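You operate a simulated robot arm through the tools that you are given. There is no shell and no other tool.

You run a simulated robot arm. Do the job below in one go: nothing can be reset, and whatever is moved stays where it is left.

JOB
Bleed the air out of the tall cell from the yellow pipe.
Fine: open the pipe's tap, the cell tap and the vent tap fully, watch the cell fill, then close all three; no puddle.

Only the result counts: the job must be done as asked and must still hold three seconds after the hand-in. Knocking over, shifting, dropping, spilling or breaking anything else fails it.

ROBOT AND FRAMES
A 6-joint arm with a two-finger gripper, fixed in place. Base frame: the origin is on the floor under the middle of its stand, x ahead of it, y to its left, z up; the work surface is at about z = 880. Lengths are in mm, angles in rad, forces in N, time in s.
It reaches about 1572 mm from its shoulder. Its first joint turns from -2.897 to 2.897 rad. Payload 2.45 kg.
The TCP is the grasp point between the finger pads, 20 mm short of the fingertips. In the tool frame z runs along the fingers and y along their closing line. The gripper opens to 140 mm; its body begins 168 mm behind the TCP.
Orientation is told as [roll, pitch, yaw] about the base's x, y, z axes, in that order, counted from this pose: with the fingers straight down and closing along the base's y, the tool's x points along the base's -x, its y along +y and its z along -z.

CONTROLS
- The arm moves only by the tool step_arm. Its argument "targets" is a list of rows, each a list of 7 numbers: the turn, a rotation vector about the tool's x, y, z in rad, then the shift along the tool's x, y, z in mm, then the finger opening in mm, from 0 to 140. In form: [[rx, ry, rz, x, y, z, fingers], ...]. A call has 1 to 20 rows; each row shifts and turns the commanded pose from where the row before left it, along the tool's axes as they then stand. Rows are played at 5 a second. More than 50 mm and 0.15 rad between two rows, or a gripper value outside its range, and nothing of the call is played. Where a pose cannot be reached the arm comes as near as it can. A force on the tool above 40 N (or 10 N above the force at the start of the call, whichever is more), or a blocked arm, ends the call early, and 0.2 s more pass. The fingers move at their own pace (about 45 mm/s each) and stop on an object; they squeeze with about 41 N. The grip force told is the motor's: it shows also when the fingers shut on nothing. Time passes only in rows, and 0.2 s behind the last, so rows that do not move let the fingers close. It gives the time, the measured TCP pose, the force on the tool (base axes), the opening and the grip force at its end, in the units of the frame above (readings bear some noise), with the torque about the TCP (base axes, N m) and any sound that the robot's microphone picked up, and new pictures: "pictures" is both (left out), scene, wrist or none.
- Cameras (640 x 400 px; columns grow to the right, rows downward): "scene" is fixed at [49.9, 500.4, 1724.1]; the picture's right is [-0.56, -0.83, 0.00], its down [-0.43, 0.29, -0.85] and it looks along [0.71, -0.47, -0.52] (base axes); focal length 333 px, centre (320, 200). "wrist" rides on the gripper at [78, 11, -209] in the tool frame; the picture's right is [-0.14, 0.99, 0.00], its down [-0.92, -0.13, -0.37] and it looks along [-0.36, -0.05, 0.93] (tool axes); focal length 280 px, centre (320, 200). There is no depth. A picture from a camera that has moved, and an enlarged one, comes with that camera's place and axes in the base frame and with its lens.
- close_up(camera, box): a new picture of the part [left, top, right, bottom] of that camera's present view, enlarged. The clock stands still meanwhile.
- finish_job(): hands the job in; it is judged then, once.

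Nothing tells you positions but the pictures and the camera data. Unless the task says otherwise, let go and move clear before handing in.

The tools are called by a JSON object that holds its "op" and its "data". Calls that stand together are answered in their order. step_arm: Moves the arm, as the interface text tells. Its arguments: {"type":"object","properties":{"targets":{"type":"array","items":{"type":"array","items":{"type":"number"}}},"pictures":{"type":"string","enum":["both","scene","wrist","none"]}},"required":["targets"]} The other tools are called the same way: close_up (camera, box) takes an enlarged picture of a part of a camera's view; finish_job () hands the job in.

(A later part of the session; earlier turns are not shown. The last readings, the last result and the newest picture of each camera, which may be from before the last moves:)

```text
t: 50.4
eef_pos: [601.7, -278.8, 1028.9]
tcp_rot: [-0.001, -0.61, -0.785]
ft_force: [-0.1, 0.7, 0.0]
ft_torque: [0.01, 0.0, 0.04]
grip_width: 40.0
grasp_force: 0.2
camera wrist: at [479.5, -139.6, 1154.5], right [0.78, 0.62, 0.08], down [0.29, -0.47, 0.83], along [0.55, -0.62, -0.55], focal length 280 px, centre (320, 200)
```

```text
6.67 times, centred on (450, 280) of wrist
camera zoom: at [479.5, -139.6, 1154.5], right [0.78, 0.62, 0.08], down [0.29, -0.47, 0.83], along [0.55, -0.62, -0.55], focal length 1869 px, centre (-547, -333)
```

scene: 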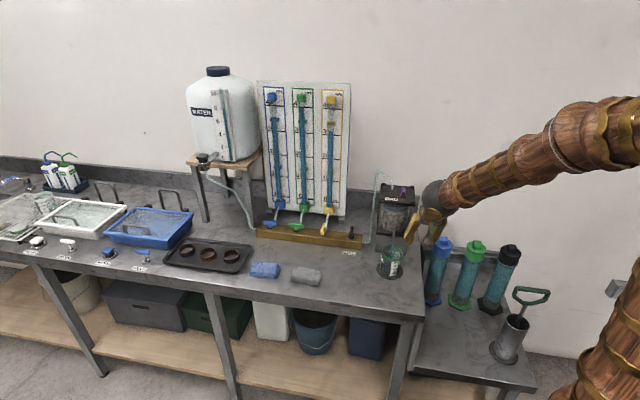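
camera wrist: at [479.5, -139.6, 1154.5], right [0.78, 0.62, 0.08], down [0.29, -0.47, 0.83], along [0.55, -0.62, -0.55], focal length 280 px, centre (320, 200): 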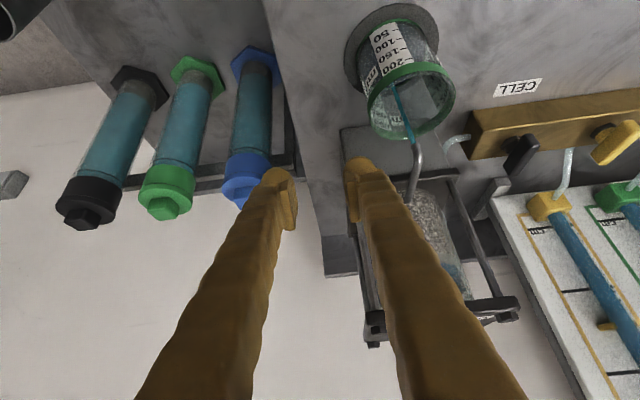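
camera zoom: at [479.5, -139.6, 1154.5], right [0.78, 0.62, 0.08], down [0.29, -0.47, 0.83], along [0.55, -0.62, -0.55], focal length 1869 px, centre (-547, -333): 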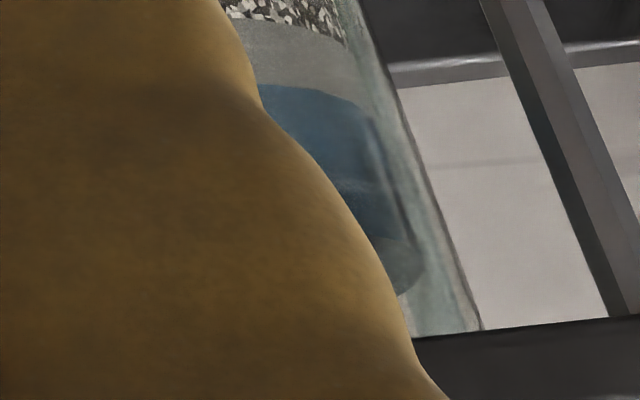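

The view is good but the plate edge still hides about 10 mm. Tilting a further 0.29 rad lowers the camera below the plate without lowering the fingers, so I'll do that and shift slightly aside.

{"op": "step_arm", "data": {"targets": [[0, 0, 0, 0, -25, 0, 40], [0, -0.145, 0, 0, 0, 0, 40], [0, -0.145, 0, 0, 0, 0, 40]]}}

{"op": "close_up", "data": {"camera": "wrist", "box": [400, 130, 500, 230]}}

{"op": "close_up", "data": {"camera": "scene", "box": [380, 195, 416, 221]}}

```text
t: 51.2
eef_pos: [568.0, -299.1, 1017.2]
tcp_rot: [0.06, -0.851, -0.92]
ft_force: [3.9, 0.3, 3.1]
ft_torque: [0.17, 0.51, -0.35]
grip_width: 40.2
grasp_force: 0.0
camera wrist: at [441.2, -132.2, 1096.1], right [0.81, 0.56, 0.14], down [0.08, -0.36, 0.93], along [0.57, -0.75, -0.34], focal length 280 px, centre (320, 200)
```

scene: 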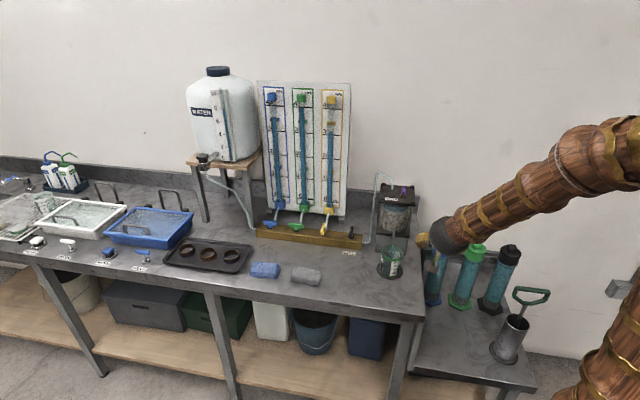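
wrist: 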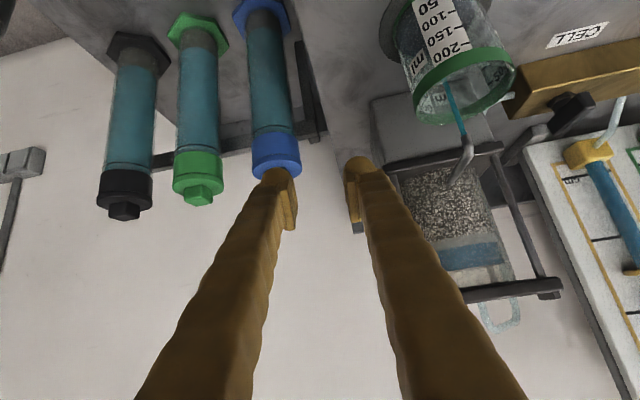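

```text
4.00 times, centred on (450, 180) of wrist
camera zoom: at [441.2, -132.2, 1096.1], right [0.81, 0.56, 0.14], down [0.08, -0.36, 0.93], along [0.57, -0.75, -0.34], focal length 1122 px, centre (-200, 280)
```

zoom: 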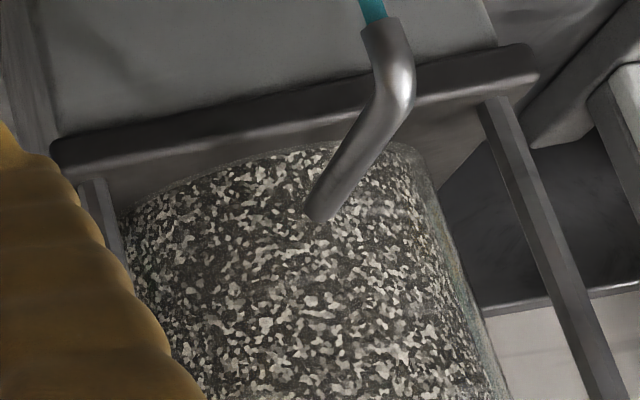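

```text
15.38 times, centred on (398, 208) of scene
camera zoom: at [49.9, 500.4, 1724.1], right [-0.56, -0.83, 0.0], down [-0.43, 0.29, -0.85], along [0.71, -0.47, -0.52], focal length 5122 px, centre (-880, 77)
```

zoom: 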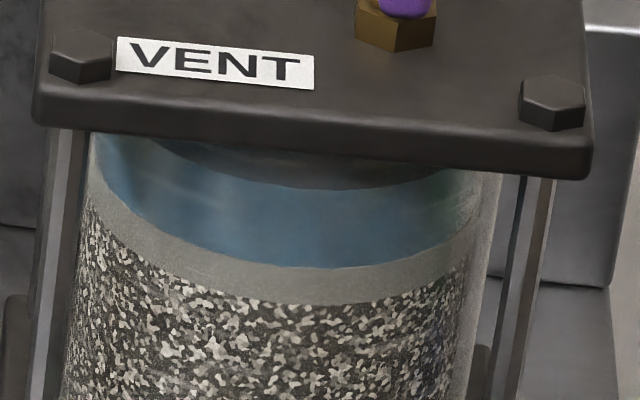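

Excellent — now the cell is seen nearly level, below the plate. The arm reached its joint range slightly, but nothing is touched. Zooming in on the water band.

{"op": "close_up", "data": {"camera": "wrist", "box": [420, 215, 530, 305]}}

{"op": "close_up", "data": {"camera": "wrist", "box": [430, 230, 530, 330]}}

{"op": "close_up", "data": {"camera": "scene", "box": [255, 85, 355, 150]}}

```text
4.44 times, centred on (475, 260) of wrist
camera zoom: at [441.2, -132.2, 1096.1], right [0.81, 0.56, 0.14], down [0.08, -0.36, 0.93], along [0.57, -0.75, -0.34], focal length 1246 px, centre (-369, -67)
```

zoom: 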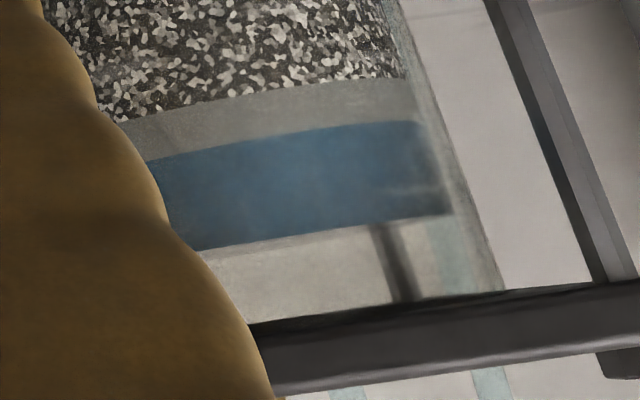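

```text
4.00 times, centred on (480, 280) of wrist
camera zoom: at [441.2, -132.2, 1096.1], right [0.81, 0.56, 0.14], down [0.08, -0.36, 0.93], along [0.57, -0.75, -0.34], focal length 1122 px, centre (-320, -120)
```

zoom: 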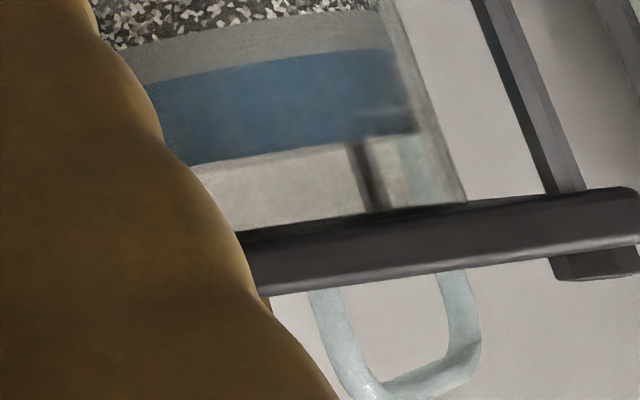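

```text
6.15 times, centred on (305, 118) of scene
camera zoom: at [49.9, 500.4, 1724.1], right [-0.56, -0.83, 0.0], down [-0.43, 0.29, -0.85], along [0.71, -0.47, -0.52], focal length 2049 px, centre (412, 708)
```

zoom: 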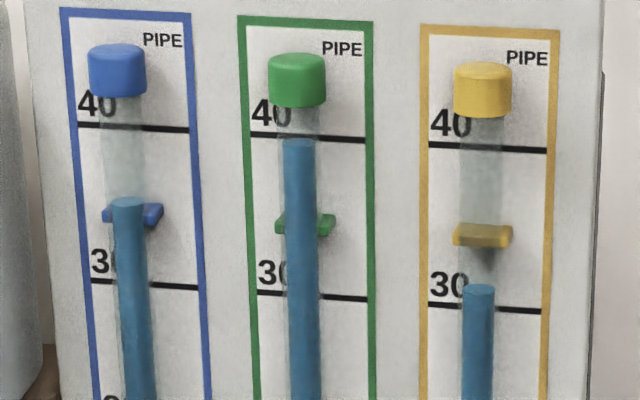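

Now it is clear: about 21 mm of water above the filter and 15 mm of air left. At roughly 0.8 mm/s that is nearly 20 s to full. I'll wait 4 s here to pin down the rate, then return to the vent handle.

{"op": "step_arm", "data": {"targets": [[0, 0, 0, 0, 0, 0, 40], [0, 0, 0, 0, 0, 0, 40], [0, 0, 0, 0, 0, 0, 40], [0, 0, 0, 0, 0, 0, 40], [0, 0, 0, 0, 0, 0, 40], [0, 0, 0, 0, 0, 0, 40], [0, 0, 0, 0, 0, 0, 40], [0, 0, 0, 0, 0, 0, 40], [0, 0, 0, 0, 0, 0, 40], [0, 0, 0, 0, 0, 0, 40], [0, 0, 0, 0, 0, 0, 40], [0, 0, 0, 0, 0, 0, 40], [0, 0, 0, 0, 0, 0, 40], [0, 0, 0, 0, 0, 0, 40], [0, 0, 0, 0, 0, 0, 40], [0, 0, 0, 0, 0, 0, 40], [0, 0, 0, 0, 0, 0, 40], [0, 0, 0, 0, 0, 0, 40], [0, 0, 0, 0, 0, 0, 40]], "pictures": "wrist"}}

{"op": "close_up", "data": {"camera": "wrist", "box": [420, 215, 530, 305]}}

{"op": "close_up", "data": {"camera": "scene", "box": [380, 195, 416, 221]}}

{"op": "close_up", "data": {"camera": "scene", "box": [255, 85, 355, 150]}}

{"op": "close_up", "data": {"camera": "scene", "box": [370, 235, 420, 285]}}

```text
t: 55.2
eef_pos: [585.6, -296.5, 1028.5]
tcp_rot: [0.001, -0.901, -0.786]
ft_force: [0.1, 0.1, -0.2]
ft_torque: [-0.01, 0.0, 0.02]
grip_width: 40.0
grasp_force: 0.2
camera wrist: at [443.3, -137.4, 1097.3], right [0.76, 0.64, 0.11], down [0.11, -0.29, 0.95], along [0.64, -0.71, -0.29], focal length 280 px, centre (320, 200)
```

wrist: 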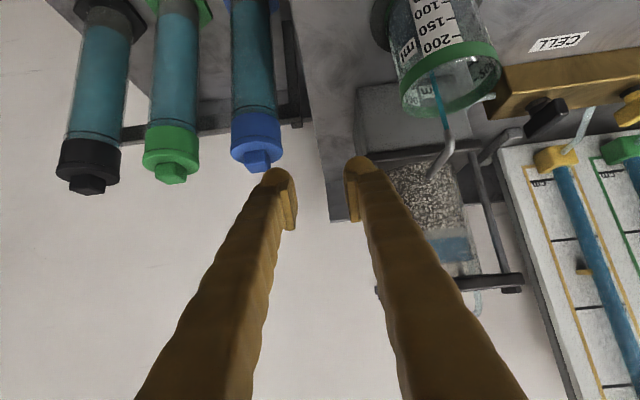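

```text
4.44 times, centred on (475, 260) of wrist
camera zoom: at [443.3, -137.4, 1097.3], right [0.76, 0.64, 0.11], down [0.11, -0.29, 0.95], along [0.64, -0.71, -0.29], focal length 1246 px, centre (-369, -67)
```

zoom: 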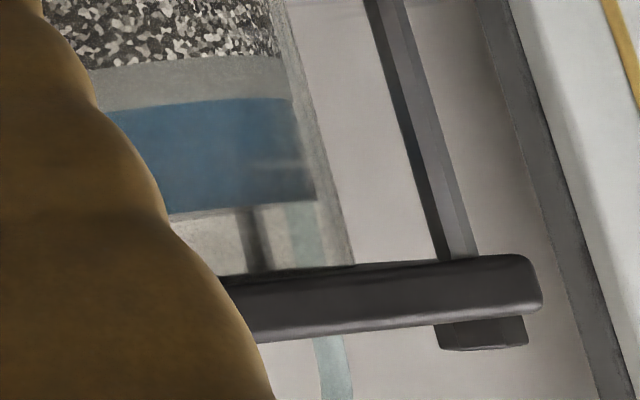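

```text
15.38 times, centred on (398, 208) of scene
camera zoom: at [49.9, 500.4, 1724.1], right [-0.56, -0.83, 0.0], down [-0.43, 0.29, -0.85], along [0.71, -0.47, -0.52], focal length 5122 px, centre (-880, 77)
```

zoom: 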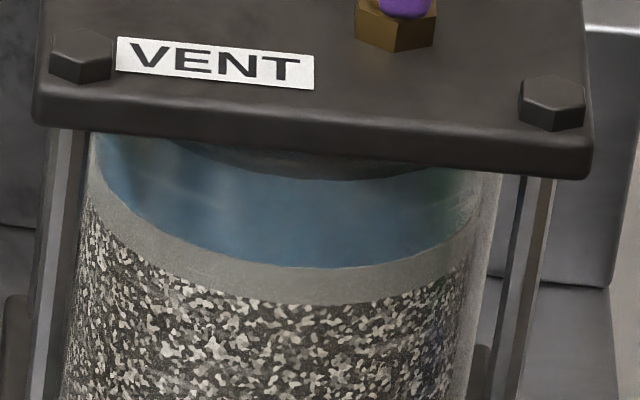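

```text
6.15 times, centred on (305, 118) of scene
camera zoom: at [49.9, 500.4, 1724.1], right [-0.56, -0.83, 0.0], down [-0.43, 0.29, -0.85], along [0.71, -0.47, -0.52], focal length 2049 px, centre (412, 708)
```

zoom: 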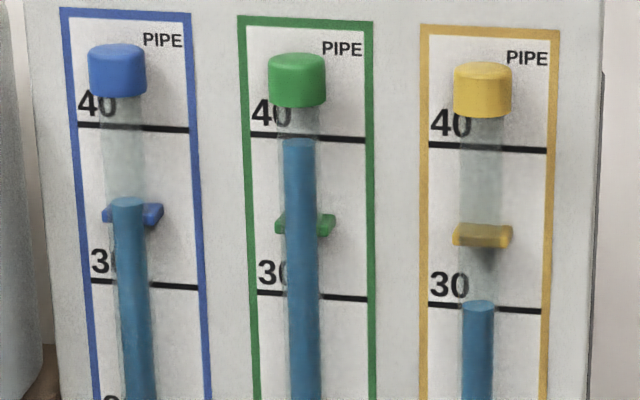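

```text
8.00 times, centred on (395, 260) of scene
camera zoom: at [49.9, 500.4, 1724.1], right [-0.56, -0.83, 0.0], down [-0.43, 0.29, -0.85], along [0.71, -0.47, -0.52], focal length 2663 px, centre (-280, -280)
```

zoom: 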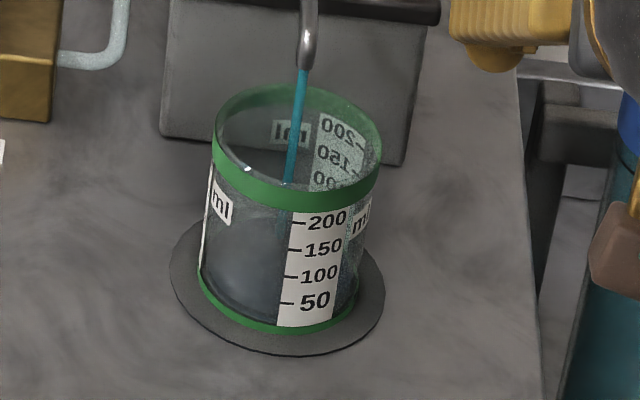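

The arm has settled and the level is still rising steadily. I'll zoom tighter for an exact reading of water versus air height.

{"op": "close_up", "data": {"camera": "wrist", "box": [450, 230, 500, 285]}}

{"op": "close_up", "data": {"camera": "scene", "box": [388, 198, 408, 214]}}

```text
7.27 times, centred on (475, 258) of wrist
camera zoom: at [443.3, -137.4, 1097.3], right [0.76, 0.64, 0.11], down [0.11, -0.29, 0.95], along [0.64, -0.71, -0.29], focal length 2039 px, centre (-807, -218)
```

zoom: 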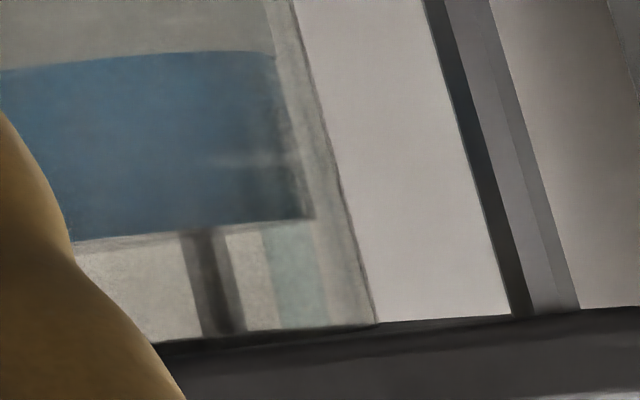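

```text
16.00 times, centred on (398, 206) of scene
camera zoom: at [49.9, 500.4, 1724.1], right [-0.56, -0.83, 0.0], down [-0.43, 0.29, -0.85], along [0.71, -0.47, -0.52], focal length 5327 px, centre (-928, 104)
```

zoom: 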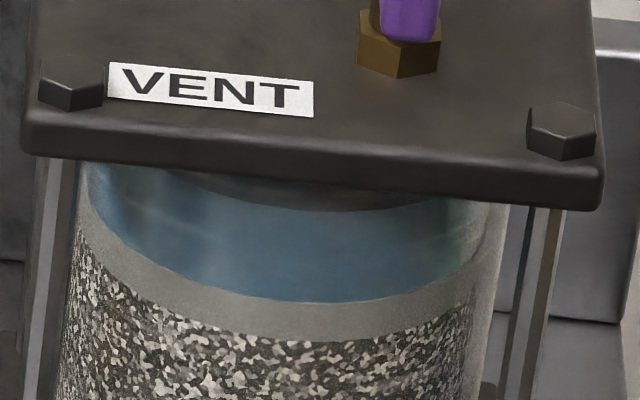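

At t = 55.2 I read about 24.5 mm of water and 14 mm of air. One more 4 s observation from this settled pose will give an accurate rate, still leaving ample time to get back.

{"op": "step_arm", "data": {"targets": [[0, 0, 0, 0, 0, 0, 40], [0, 0, 0, 0, 0, 0, 40], [0, 0, 0, 0, 0, 0, 40], [0, 0, 0, 0, 0, 0, 40], [0, 0, 0, 0, 0, 0, 40], [0, 0, 0, 0, 0, 0, 40], [0, 0, 0, 0, 0, 0, 40], [0, 0, 0, 0, 0, 0, 40], [0, 0, 0, 0, 0, 0, 40], [0, 0, 0, 0, 0, 0, 40], [0, 0, 0, 0, 0, 0, 40], [0, 0, 0, 0, 0, 0, 40], [0, 0, 0, 0, 0, 0, 40], [0, 0, 0, 0, 0, 0, 40], [0, 0, 0, 0, 0, 0, 40], [0, 0, 0, 0, 0, 0, 40], [0, 0, 0, 0, 0, 0, 40], [0, 0, 0, 0, 0, 0, 40], [0, 0, 0, 0, 0, 0, 40]], "pictures": "wrist"}}

{"op": "close_up", "data": {"camera": "wrist", "box": [450, 230, 500, 285]}}

{"op": "close_up", "data": {"camera": "scene", "box": [388, 198, 408, 214]}}

{"op": "close_up", "data": {"camera": "scene", "box": [255, 85, 355, 150]}}

```text
t: 59.2
eef_pos: [585.5, -293.9, 1029.1]
tcp_rot: [0.001, -0.9, -0.785]
ft_force: [0.0, 0.5, -0.1]
ft_torque: [0.01, 0.01, 0.01]
grip_width: 39.9
grasp_force: 0.0
camera wrist: at [443.3, -137.4, 1097.3], right [0.76, 0.64, 0.11], down [0.11, -0.29, 0.95], along [0.64, -0.71, -0.29], focal length 280 px, centre (320, 200)
```

wrist: 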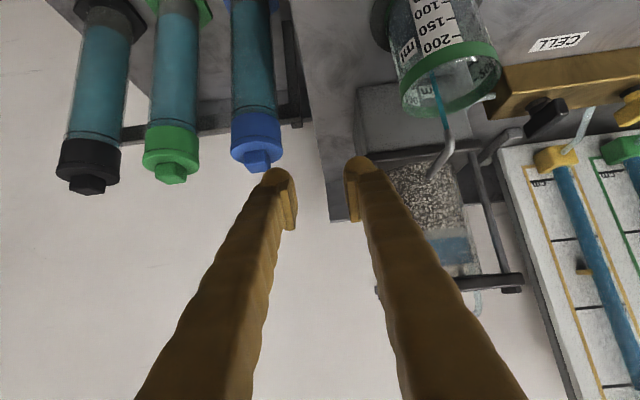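

```text
7.27 times, centred on (475, 258) of wrist
camera zoom: at [443.3, -137.4, 1097.3], right [0.76, 0.64, 0.11], down [0.11, -0.29, 0.95], along [0.64, -0.71, -0.29], focal length 2039 px, centre (-807, -218)
```

zoom: 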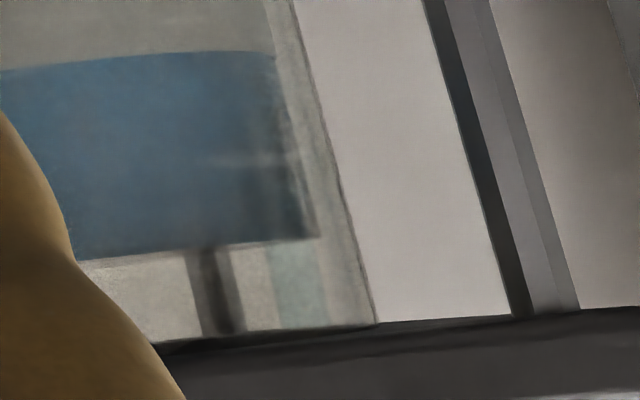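

```text
16.00 times, centred on (398, 206) of scene
camera zoom: at [49.9, 500.4, 1724.1], right [-0.56, -0.83, 0.0], down [-0.43, 0.29, -0.85], along [0.71, -0.47, -0.52], focal length 5327 px, centre (-928, 104)
```

zoom: 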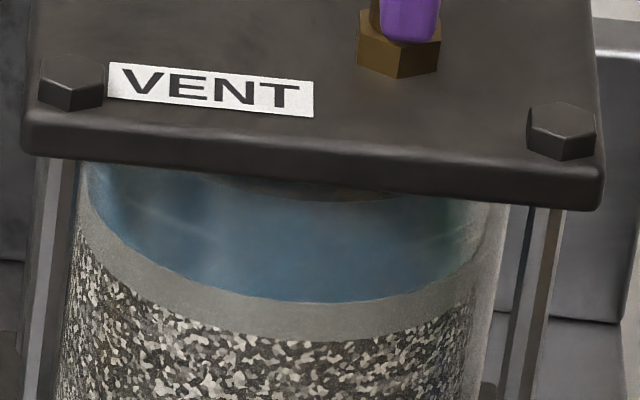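

```text
6.15 times, centred on (305, 118) of scene
camera zoom: at [49.9, 500.4, 1724.1], right [-0.56, -0.83, 0.0], down [-0.43, 0.29, -0.85], along [0.71, -0.47, -0.52], focal length 2049 px, centre (412, 708)
```

zoom: 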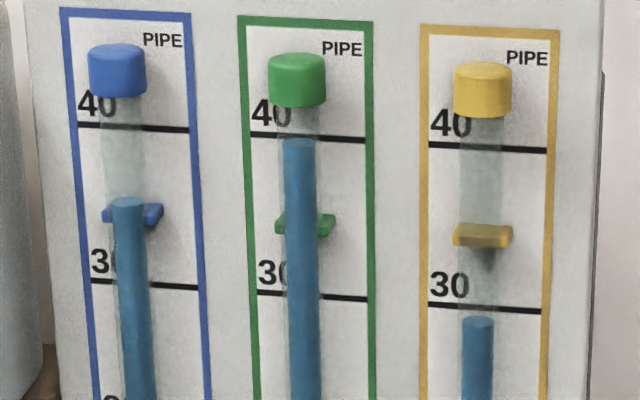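

The surface moved 20 px of the remaining ~107 in 4 s, so about 17 s remain (full near t ≈ 76–77). I'll wait another 4 s to refine that, then return.

{"op": "step_arm", "data": {"targets": [[0, 0, 0, 0, 0, 0, 40], [0, 0, 0, 0, 0, 0, 40], [0, 0, 0, 0, 0, 0, 40], [0, 0, 0, 0, 0, 0, 40], [0, 0, 0, 0, 0, 0, 40], [0, 0, 0, 0, 0, 0, 40], [0, 0, 0, 0, 0, 0, 40], [0, 0, 0, 0, 0, 0, 40], [0, 0, 0, 0, 0, 0, 40], [0, 0, 0, 0, 0, 0, 40], [0, 0, 0, 0, 0, 0, 40], [0, 0, 0, 0, 0, 0, 40], [0, 0, 0, 0, 0, 0, 40], [0, 0, 0, 0, 0, 0, 40], [0, 0, 0, 0, 0, 0, 40], [0, 0, 0, 0, 0, 0, 40], [0, 0, 0, 0, 0, 0, 40], [0, 0, 0, 0, 0, 0, 40], [0, 0, 0, 0, 0, 0, 40]], "pictures": "none"}}

{"op": "close_up", "data": {"camera": "wrist", "box": [450, 230, 500, 285]}}

{"op": "close_up", "data": {"camera": "scene", "box": [388, 198, 408, 214]}}

{"op": "close_up", "data": {"camera": "scene", "box": [255, 85, 355, 150]}}

```text
t: 63.2
eef_pos: [585.8, -297.8, 1028.7]
tcp_rot: [0.001, -0.9, -0.786]
ft_force: [0.1, -0.4, -0.7]
ft_torque: [0.04, 0.0, 0.01]
grip_width: 40.1
grasp_force: 0.1
```

```text
7.27 times, centred on (475, 258) of wrist
camera zoom: at [443.3, -137.4, 1097.3], right [0.76, 0.64, 0.11], down [0.11, -0.29, 0.95], along [0.64, -0.71, -0.29], focal length 2039 px, centre (-807, -218)
```

zoom: 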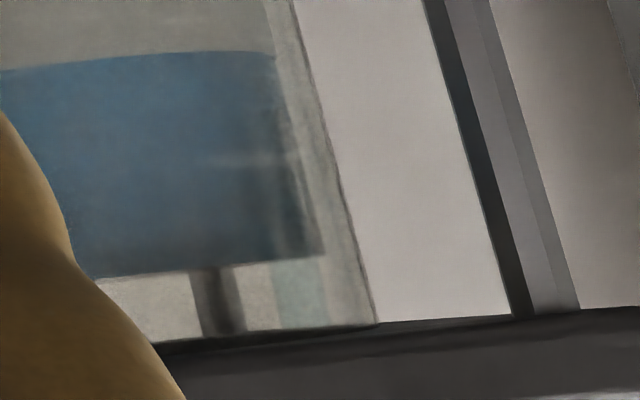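

```text
16.00 times, centred on (398, 206) of scene
camera zoom: at [49.9, 500.4, 1724.1], right [-0.56, -0.83, 0.0], down [-0.43, 0.29, -0.85], along [0.71, -0.47, -0.52], focal length 5327 px, centre (-928, 104)
```

zoom: 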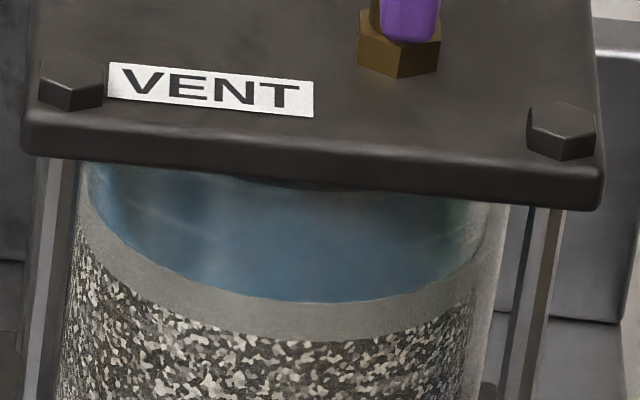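

```text
6.15 times, centred on (305, 118) of scene
camera zoom: at [49.9, 500.4, 1724.1], right [-0.56, -0.83, 0.0], down [-0.43, 0.29, -0.85], along [0.71, -0.47, -0.52], focal length 2049 px, centre (412, 708)
```

zoom: 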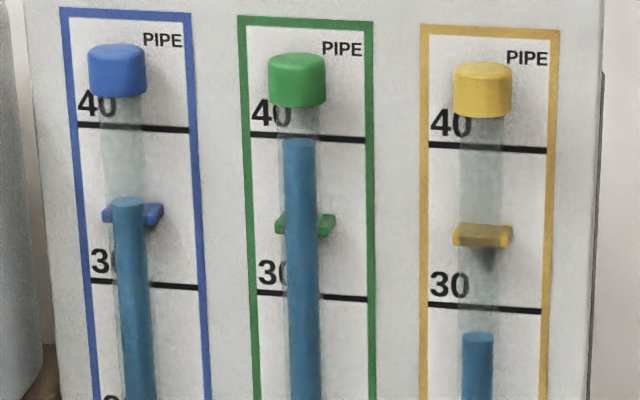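

Rate is now 4.6 px/s with 70 px left and slowing, so full is around t ≈ 80. I'll wait 4 s more for a last reading, then return with about 12 s in hand.

{"op": "step_arm", "data": {"targets": [[0, 0, 0, 0, 0, 0, 40], [0, 0, 0, 0, 0, 0, 40], [0, 0, 0, 0, 0, 0, 40], [0, 0, 0, 0, 0, 0, 40], [0, 0, 0, 0, 0, 0, 40], [0, 0, 0, 0, 0, 0, 40], [0, 0, 0, 0, 0, 0, 40], [0, 0, 0, 0, 0, 0, 40], [0, 0, 0, 0, 0, 0, 40], [0, 0, 0, 0, 0, 0, 40], [0, 0, 0, 0, 0, 0, 40], [0, 0, 0, 0, 0, 0, 40], [0, 0, 0, 0, 0, 0, 40], [0, 0, 0, 0, 0, 0, 40], [0, 0, 0, 0, 0, 0, 40], [0, 0, 0, 0, 0, 0, 40], [0, 0, 0, 0, 0, 0, 40], [0, 0, 0, 0, 0, 0, 40], [0, 0, 0, 0, 0, 0, 40]], "pictures": "none"}}

{"op": "close_up", "data": {"camera": "wrist", "box": [450, 230, 500, 285]}}

{"op": "close_up", "data": {"camera": "scene", "box": [255, 85, 355, 150]}}

{"op": "close_up", "data": {"camera": "scene", "box": [370, 235, 420, 285]}}

```text
t: 67.2
eef_pos: [585.9, -296.0, 1027.9]
tcp_rot: [0.0, -0.9, -0.784]
ft_force: [0.0, 0.6, -1.1]
ft_torque: [0.0, -0.01, -0.01]
grip_width: 39.7
grasp_force: 0.0
```

```text
7.27 times, centred on (475, 258) of wrist
camera zoom: at [443.3, -137.4, 1097.3], right [0.76, 0.64, 0.11], down [0.11, -0.29, 0.95], along [0.64, -0.71, -0.29], focal length 2039 px, centre (-807, -218)
```

zoom: 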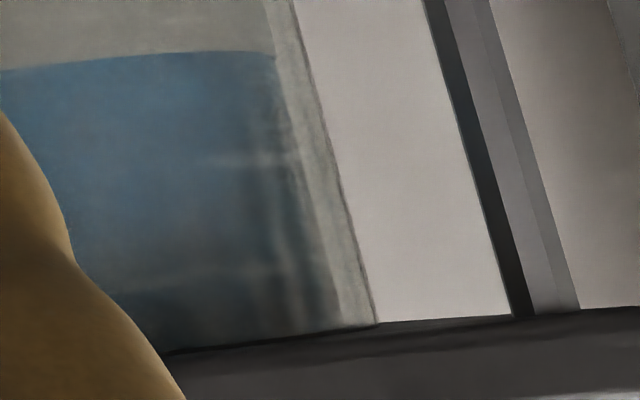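

```text
6.15 times, centred on (305, 118) of scene
camera zoom: at [49.9, 500.4, 1724.1], right [-0.56, -0.83, 0.0], down [-0.43, 0.29, -0.85], along [0.71, -0.47, -0.52], focal length 2049 px, centre (412, 708)
```

zoom: 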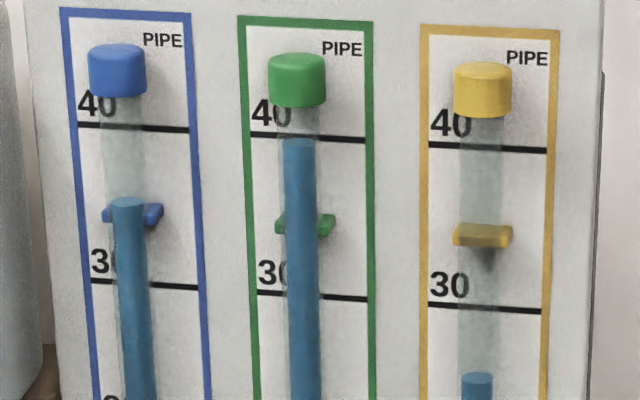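

```text
8.00 times, centred on (395, 260) of scene
camera zoom: at [49.9, 500.4, 1724.1], right [-0.56, -0.83, 0.0], down [-0.43, 0.29, -0.85], along [0.71, -0.47, -0.52], focal length 2663 px, centre (-280, -280)
```

zoom: 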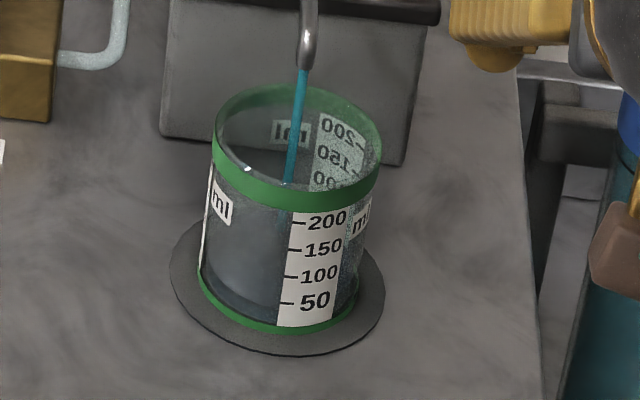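

The cell is suddenly full right up to the plate and the pipe is dropping faster, so I must close the vent at once. A quick free look at the vent area first.

{"op": "close_up", "data": {"camera": "scene", "box": [365, 165, 435, 225]}}

{"op": "close_up", "data": {"camera": "scene", "box": [340, 215, 440, 300]}}

```text
6.67 times, centred on (400, 195) of scene
camera zoom: at [49.9, 500.4, 1724.1], right [-0.56, -0.83, 0.0], down [-0.43, 0.29, -0.85], along [0.71, -0.47, -0.52], focal length 2220 px, centre (-213, 233)
```

zoom: 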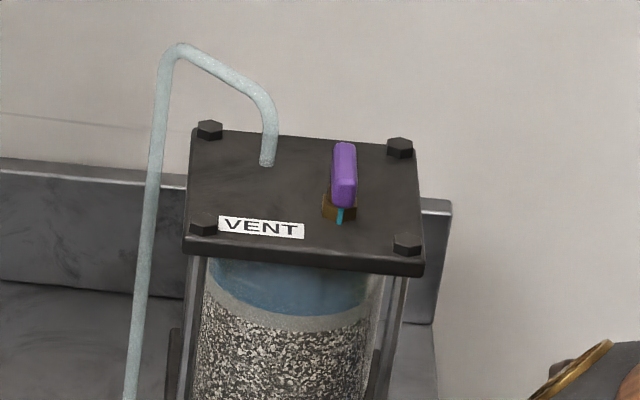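

```text
4.71 times, centred on (390, 258) of scene
camera zoom: at [49.9, 500.4, 1724.1], right [-0.56, -0.83, 0.0], down [-0.43, 0.29, -0.85], along [0.71, -0.47, -0.52], focal length 1567 px, centre (-9, -71)
```

zoom: 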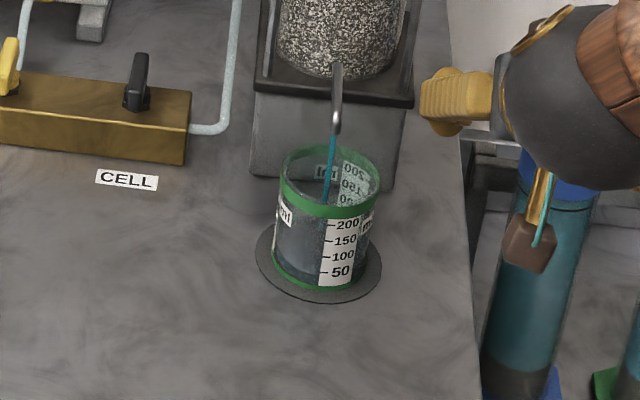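

Water has just begun to show at the vent and no puddle is visible yet, so speed matters. Without untilting, I'll sweep a fingertip against the front end of the vent handle. Pushing it toward the manifold and then back turns it clockwise, closed, in under two seconds.

{"op": "step_arm", "data": {"targets": [[0, 0, 0, -35.2, 0, -28.0, 40], [0, 0, 0, -35.2, 0, -28.0, 40], [0, 0, 0, -43.3, 0, -4.1, 40], [0, 0, 0, -28.0, 20, 35.2, 40], [0, 0, 0, 0, 25, 0, 40], [0, 0, 0, 0, 25.3, 0, 40], [0, 0, 0, -5.0, 0, 6.3, 40]]}}

{"op": "close_up", "data": {"camera": "scene", "box": [365, 150, 435, 225]}}

{"op": "close_up", "data": {"camera": "scene", "box": [255, 85, 355, 150]}}

```text
t: 68.8
eef_pos: [688.8, -299.3, 1155.8]
tcp_rot: [0.0, -0.9, -0.785]
ft_force: [-3.6, 3.4, 3.9]
ft_torque: [0.06, -0.15, 0.14]
grip_width: 40.3
grasp_force: 0.3
camera wrist: at [545.8, -140.9, 1224.5], right [0.76, 0.64, 0.11], down [0.11, -0.29, 0.95], along [0.64, -0.71, -0.29], focal length 280 px, centre (320, 200)
```

scene: 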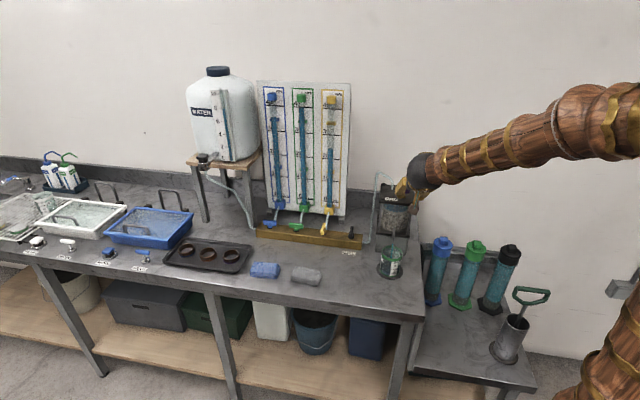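
wrist: 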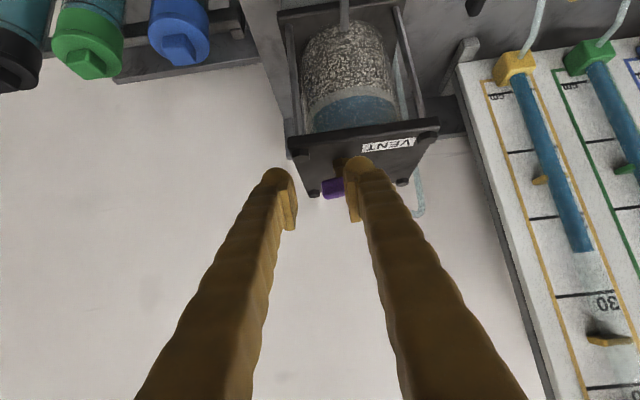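

```text
5.33 times, centred on (400, 188) of scene
camera zoom: at [49.9, 500.4, 1724.1], right [-0.56, -0.83, 0.0], down [-0.43, 0.29, -0.85], along [0.71, -0.47, -0.52], focal length 1776 px, centre (-107, 267)
```

zoom: 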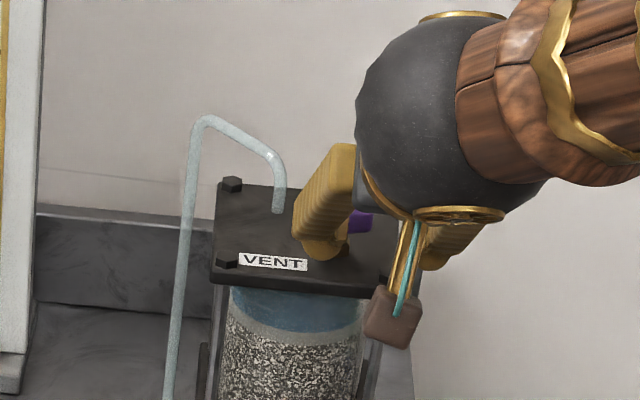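

```text
6.15 times, centred on (305, 118) of scene
camera zoom: at [49.9, 500.4, 1724.1], right [-0.56, -0.83, 0.0], down [-0.43, 0.29, -0.85], along [0.71, -0.47, -0.52], focal length 2049 px, centre (412, 708)
```

zoom: 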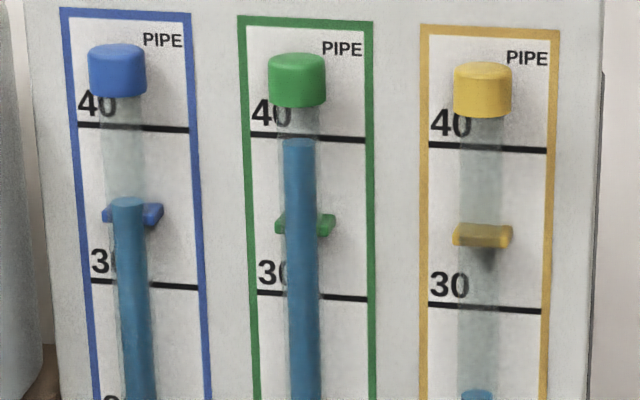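

The handle has swung round; checking how far it has closed.

{"op": "close_up", "data": {"camera": "wrist", "box": [280, 130, 440, 230]}}

{"op": "close_up", "data": {"camera": "scene", "box": [385, 175, 425, 205]}}

```text
4.00 times, centred on (360, 180) of wrist
camera zoom: at [545.8, -140.9, 1224.5], right [0.76, 0.64, 0.11], down [0.11, -0.29, 0.95], along [0.64, -0.71, -0.29], focal length 1122 px, centre (160, 280)
```

zoom: 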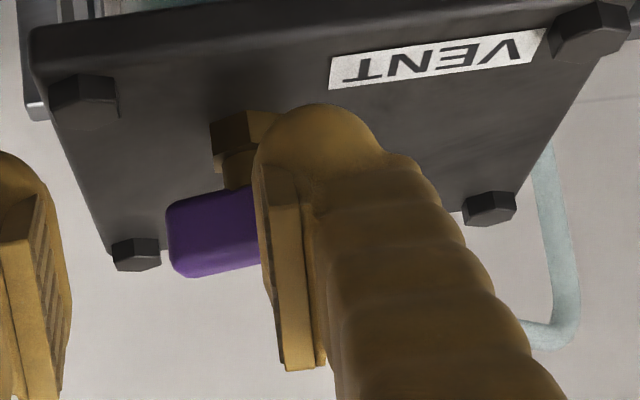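

```text
13.33 times, centred on (405, 190) of scene
camera zoom: at [49.9, 500.4, 1724.1], right [-0.56, -0.83, 0.0], down [-0.43, 0.29, -0.85], along [0.71, -0.47, -0.52], focal length 4439 px, centre (-813, 333)
```

zoom: 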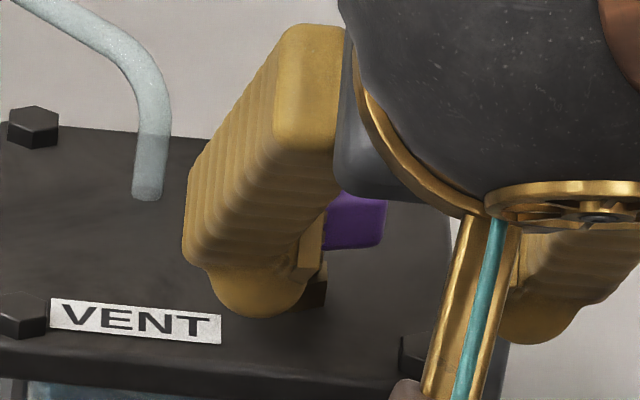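

The handle now lies almost along the bar direction and no stream is visible. I'll push a little further to seat it against its closed stop.

{"op": "step_arm", "data": {"targets": [[0, 0, 0, -3.1, 0, 3.9, 40], [0, 0, 0, -2.5, 0, 3.1, 40]], "pictures": "wrist"}}

{"op": "close_up", "data": {"camera": "wrist", "box": [280, 130, 440, 230]}}

{"op": "close_up", "data": {"camera": "scene", "box": [265, 120, 365, 185]}}

```text
t: 69.2
eef_pos: [691.3, -303.1, 1158.2]
tcp_rot: [0.003, -0.901, -0.785]
ft_force: [-3.6, 2.2, 3.7]
ft_torque: [0.1, -0.16, 0.06]
grip_width: 40.2
grasp_force: 0.2
stopped in row 2: the force on the tool passed its limit at 52 N (the readings are from after the stop); the commanded pose is now the measured one
camera wrist: at [548.6, -143.7, 1225.9], right [0.76, 0.64, 0.11], down [0.11, -0.29, 0.95], along [0.64, -0.71, -0.29], focal length 280 px, centre (320, 200)
```

wrist: 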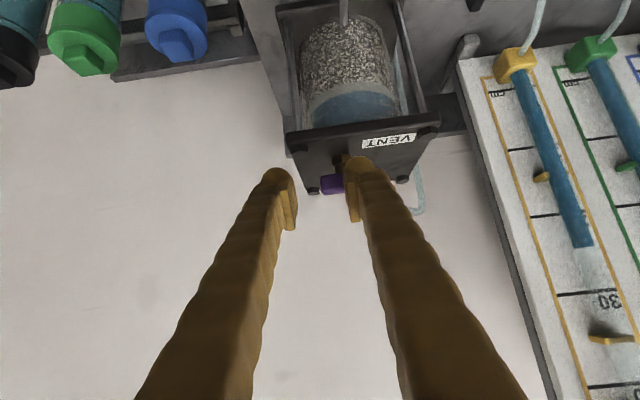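

```text
4.00 times, centred on (360, 180) of wrist
camera zoom: at [548.6, -143.7, 1225.9], right [0.76, 0.64, 0.11], down [0.11, -0.29, 0.95], along [0.64, -0.71, -0.29], focal length 1122 px, centre (160, 280)
```

zoom: 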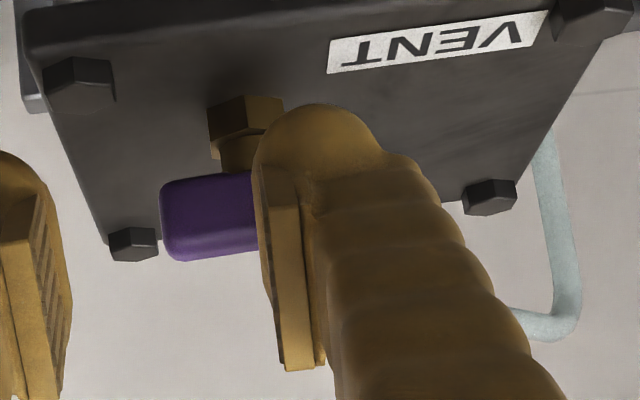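

```text
6.15 times, centred on (315, 152) of scene
camera zoom: at [49.9, 500.4, 1724.1], right [-0.56, -0.83, 0.0], down [-0.43, 0.29, -0.85], along [0.71, -0.47, -0.52], focal length 2049 px, centre (351, 492)
```

zoom: 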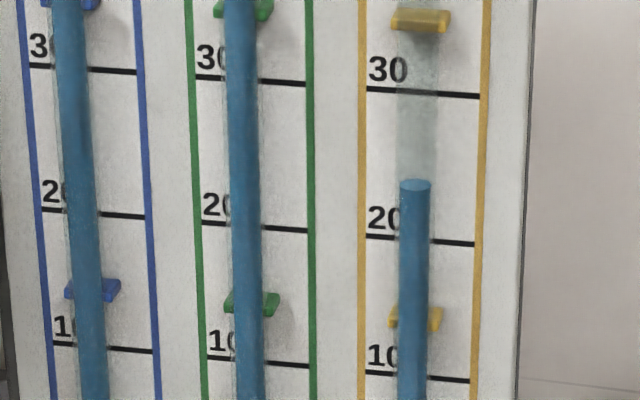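

The vent handle is firmly against its closed stop (52 N contact), and the pipe stands at 24 cm. Next is the CELL tap. I'll back off, close the fingers, and travel round to the front of that tap in the same tilted pose.

{"op": "step_arm", "data": {"targets": [[0, 0, 0, 17.0, 0, -37.5, 40], [0, 0, 0, 0, 0, -32.0, 0], [0, 0, 0, 0, 47, 0, 0], [0, 0, 0, 0, 47, 0, 0], [0, 0, 0, 0, 47, 0, 0], [0, 0, 0, 35.9, 0, 28.5, 0], [0, 0, 0, 35.9, 0, 28.5, 0], [0, 0, 0, 35.9, 0, 28.5, 0], [0, 0, 0, 31.0, 0, 24.6, 0], [0, 0, 0, 0, 0, 0, 0]]}}

{"op": "close_up", "data": {"camera": "scene", "box": [340, 160, 440, 290]}}

{"op": "close_up", "data": {"camera": "scene", "box": [265, 120, 365, 185]}}

{"op": "close_up", "data": {"camera": "wrist", "box": [240, 60, 440, 200]}}

```text
t: 71.4
eef_pos: [745.2, -157.9, 1008.8]
tcp_rot: [0.001, -0.901, -0.785]
ft_force: [-0.5, -1.6, -0.7]
ft_torque: [-0.01, -0.03, 0.01]
grip_width: 0.0
grasp_force: 29.5
camera wrist: at [602.1, -0.2, 1077.3], right [0.76, 0.64, 0.11], down [0.11, -0.29, 0.95], along [0.64, -0.71, -0.29], focal length 280 px, centre (320, 200)
```

scene: 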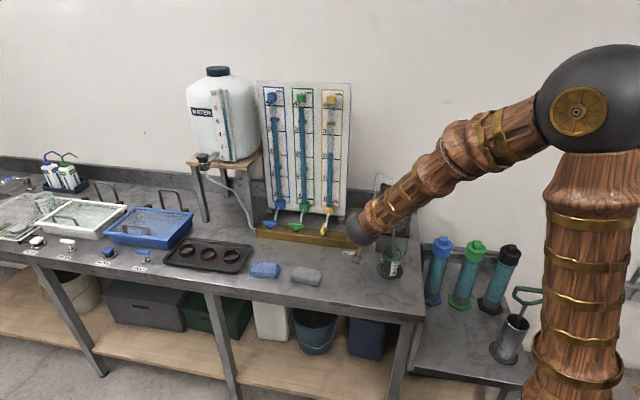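
wrist: 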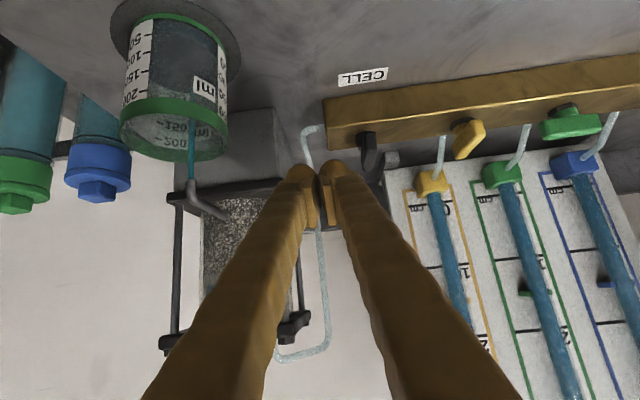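

```text
3.08 times, centred on (390, 225) of scene
camera zoom: at [49.9, 500.4, 1724.1], right [-0.56, -0.83, 0.0], down [-0.43, 0.29, -0.85], along [0.71, -0.47, -0.52], focal length 1024 px, centre (105, 123)
```

zoom: 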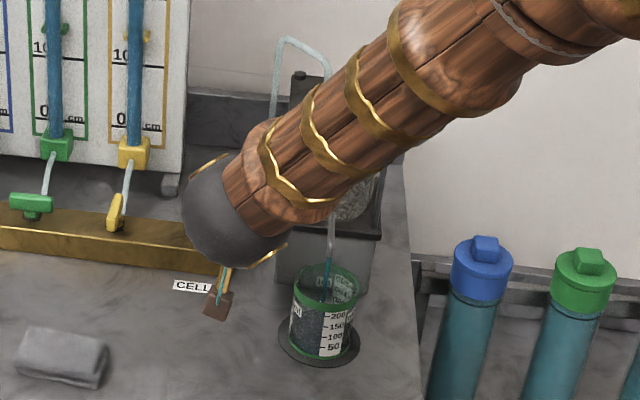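

```text
6.15 times, centred on (315, 152) of scene
camera zoom: at [49.9, 500.4, 1724.1], right [-0.56, -0.83, 0.0], down [-0.43, 0.29, -0.85], along [0.71, -0.47, -0.52], focal length 2049 px, centre (351, 492)
```

zoom: 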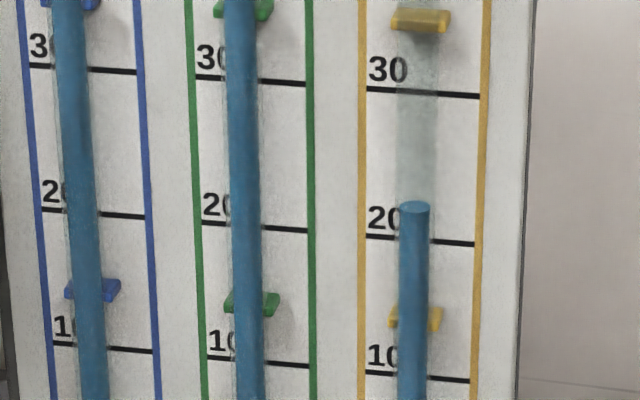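

```text
2.86 times, centred on (340, 130) of wrist
camera zoom: at [602.1, -0.2, 1077.3], right [0.76, 0.64, 0.11], down [0.11, -0.29, 0.95], along [0.64, -0.71, -0.29], focal length 801 px, centre (263, 400)
```

zoom: 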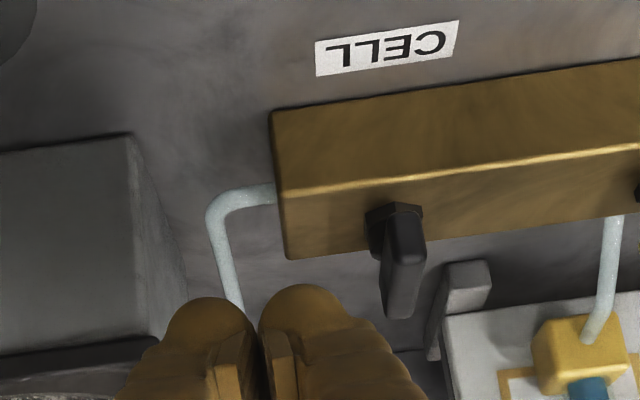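

The pipe is dropping quickly now that the cell is saturated, so I'll check the beaker level and then close the CELL tap without delay.

{"op": "close_up", "data": {"camera": "wrist", "box": [100, 0, 260, 180]}}

{"op": "close_up", "data": {"camera": "scene", "box": [370, 235, 420, 285]}}

```text
2.22 times, centred on (180, 90) of wrist
camera zoom: at [602.1, -0.2, 1077.3], right [0.76, 0.64, 0.11], down [0.11, -0.29, 0.95], along [0.64, -0.71, -0.29], focal length 623 px, centre (631, 444)
```

zoom: 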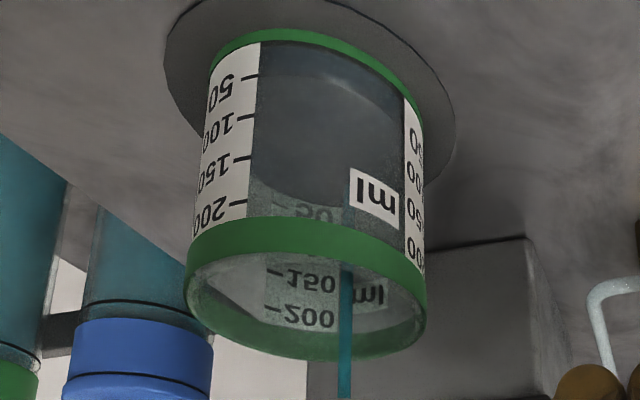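

```text
8.00 times, centred on (395, 260) of scene
camera zoom: at [49.9, 500.4, 1724.1], right [-0.56, -0.83, 0.0], down [-0.43, 0.29, -0.85], along [0.71, -0.47, -0.52], focal length 2663 px, centre (-280, -280)
```

zoom: 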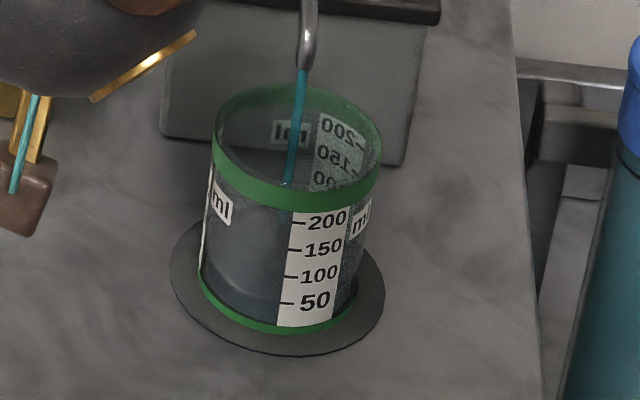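

The beaker is below 100 ml, so there's room. Now I'll sweep the CELL handle's front end toward the manifold and push it closed, as with the vent.

{"op": "step_arm", "data": {"targets": [[0, 0, 0, 38.2, 0, 30.3, 0], [0, 0, 0, -28.6, 0, 36.0, 0], [0, 0, 0, 0, 27, 0, 0], [0, 0, 0, 0, 27.6, 0, 0], [0, 0, 0, -5.0, 0, 6.3, 0]]}}

{"op": "close_up", "data": {"camera": "wrist", "box": [240, 90, 440, 230]}}

{"op": "close_up", "data": {"camera": "scene", "box": [265, 120, 365, 185]}}

```text
t: 72.6
eef_pos: [823.8, -156.3, 962.0]
tcp_rot: [0.002, -0.9, -0.787]
ft_force: [-2.1, 3.4, 3.3]
ft_torque: [0.0, -0.11, 0.03]
grip_width: 0.0
grasp_force: 29.1
camera wrist: at [680.8, 2.5, 1030.5], right [0.76, 0.64, 0.11], down [0.11, -0.29, 0.95], along [0.64, -0.71, -0.29], focal length 280 px, centre (320, 200)
```

scene: 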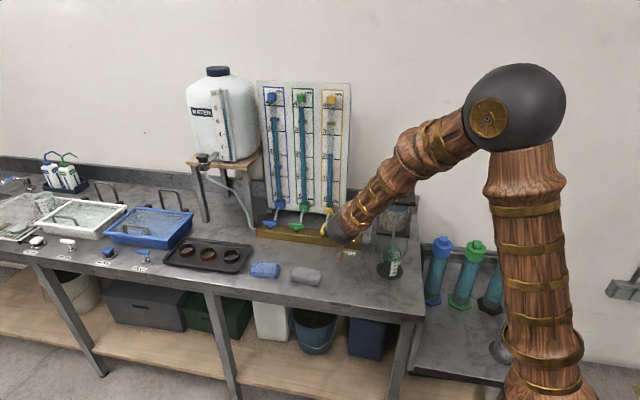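
wrist: 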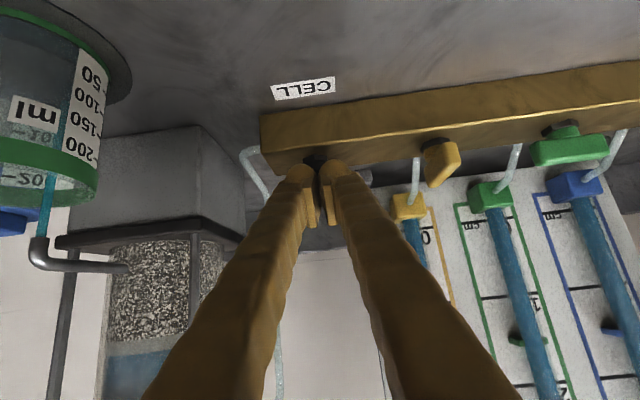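

```text
2.86 times, centred on (340, 160) of wrist
camera zoom: at [680.8, 2.5, 1030.5], right [0.76, 0.64, 0.11], down [0.11, -0.29, 0.95], along [0.64, -0.71, -0.29], focal length 801 px, centre (263, 314)
```

zoom: 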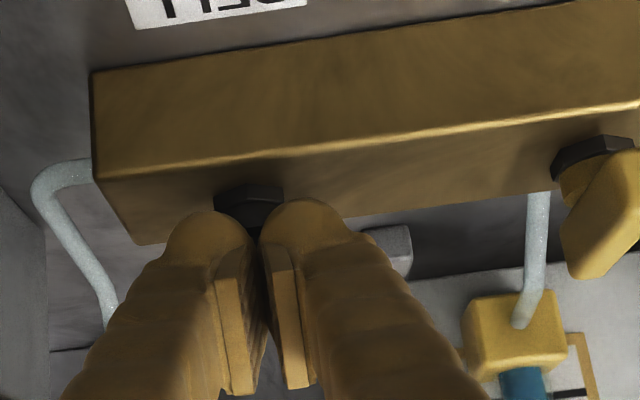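

```text
6.15 times, centred on (315, 152) of scene
camera zoom: at [49.9, 500.4, 1724.1], right [-0.56, -0.83, 0.0], down [-0.43, 0.29, -0.85], along [0.71, -0.47, -0.52], focal length 2049 px, centre (351, 492)
```

zoom: 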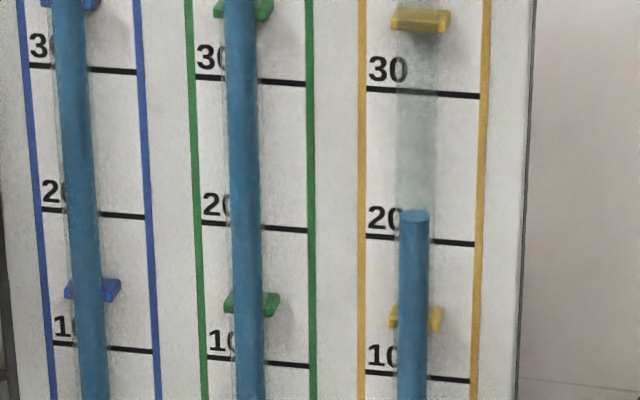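

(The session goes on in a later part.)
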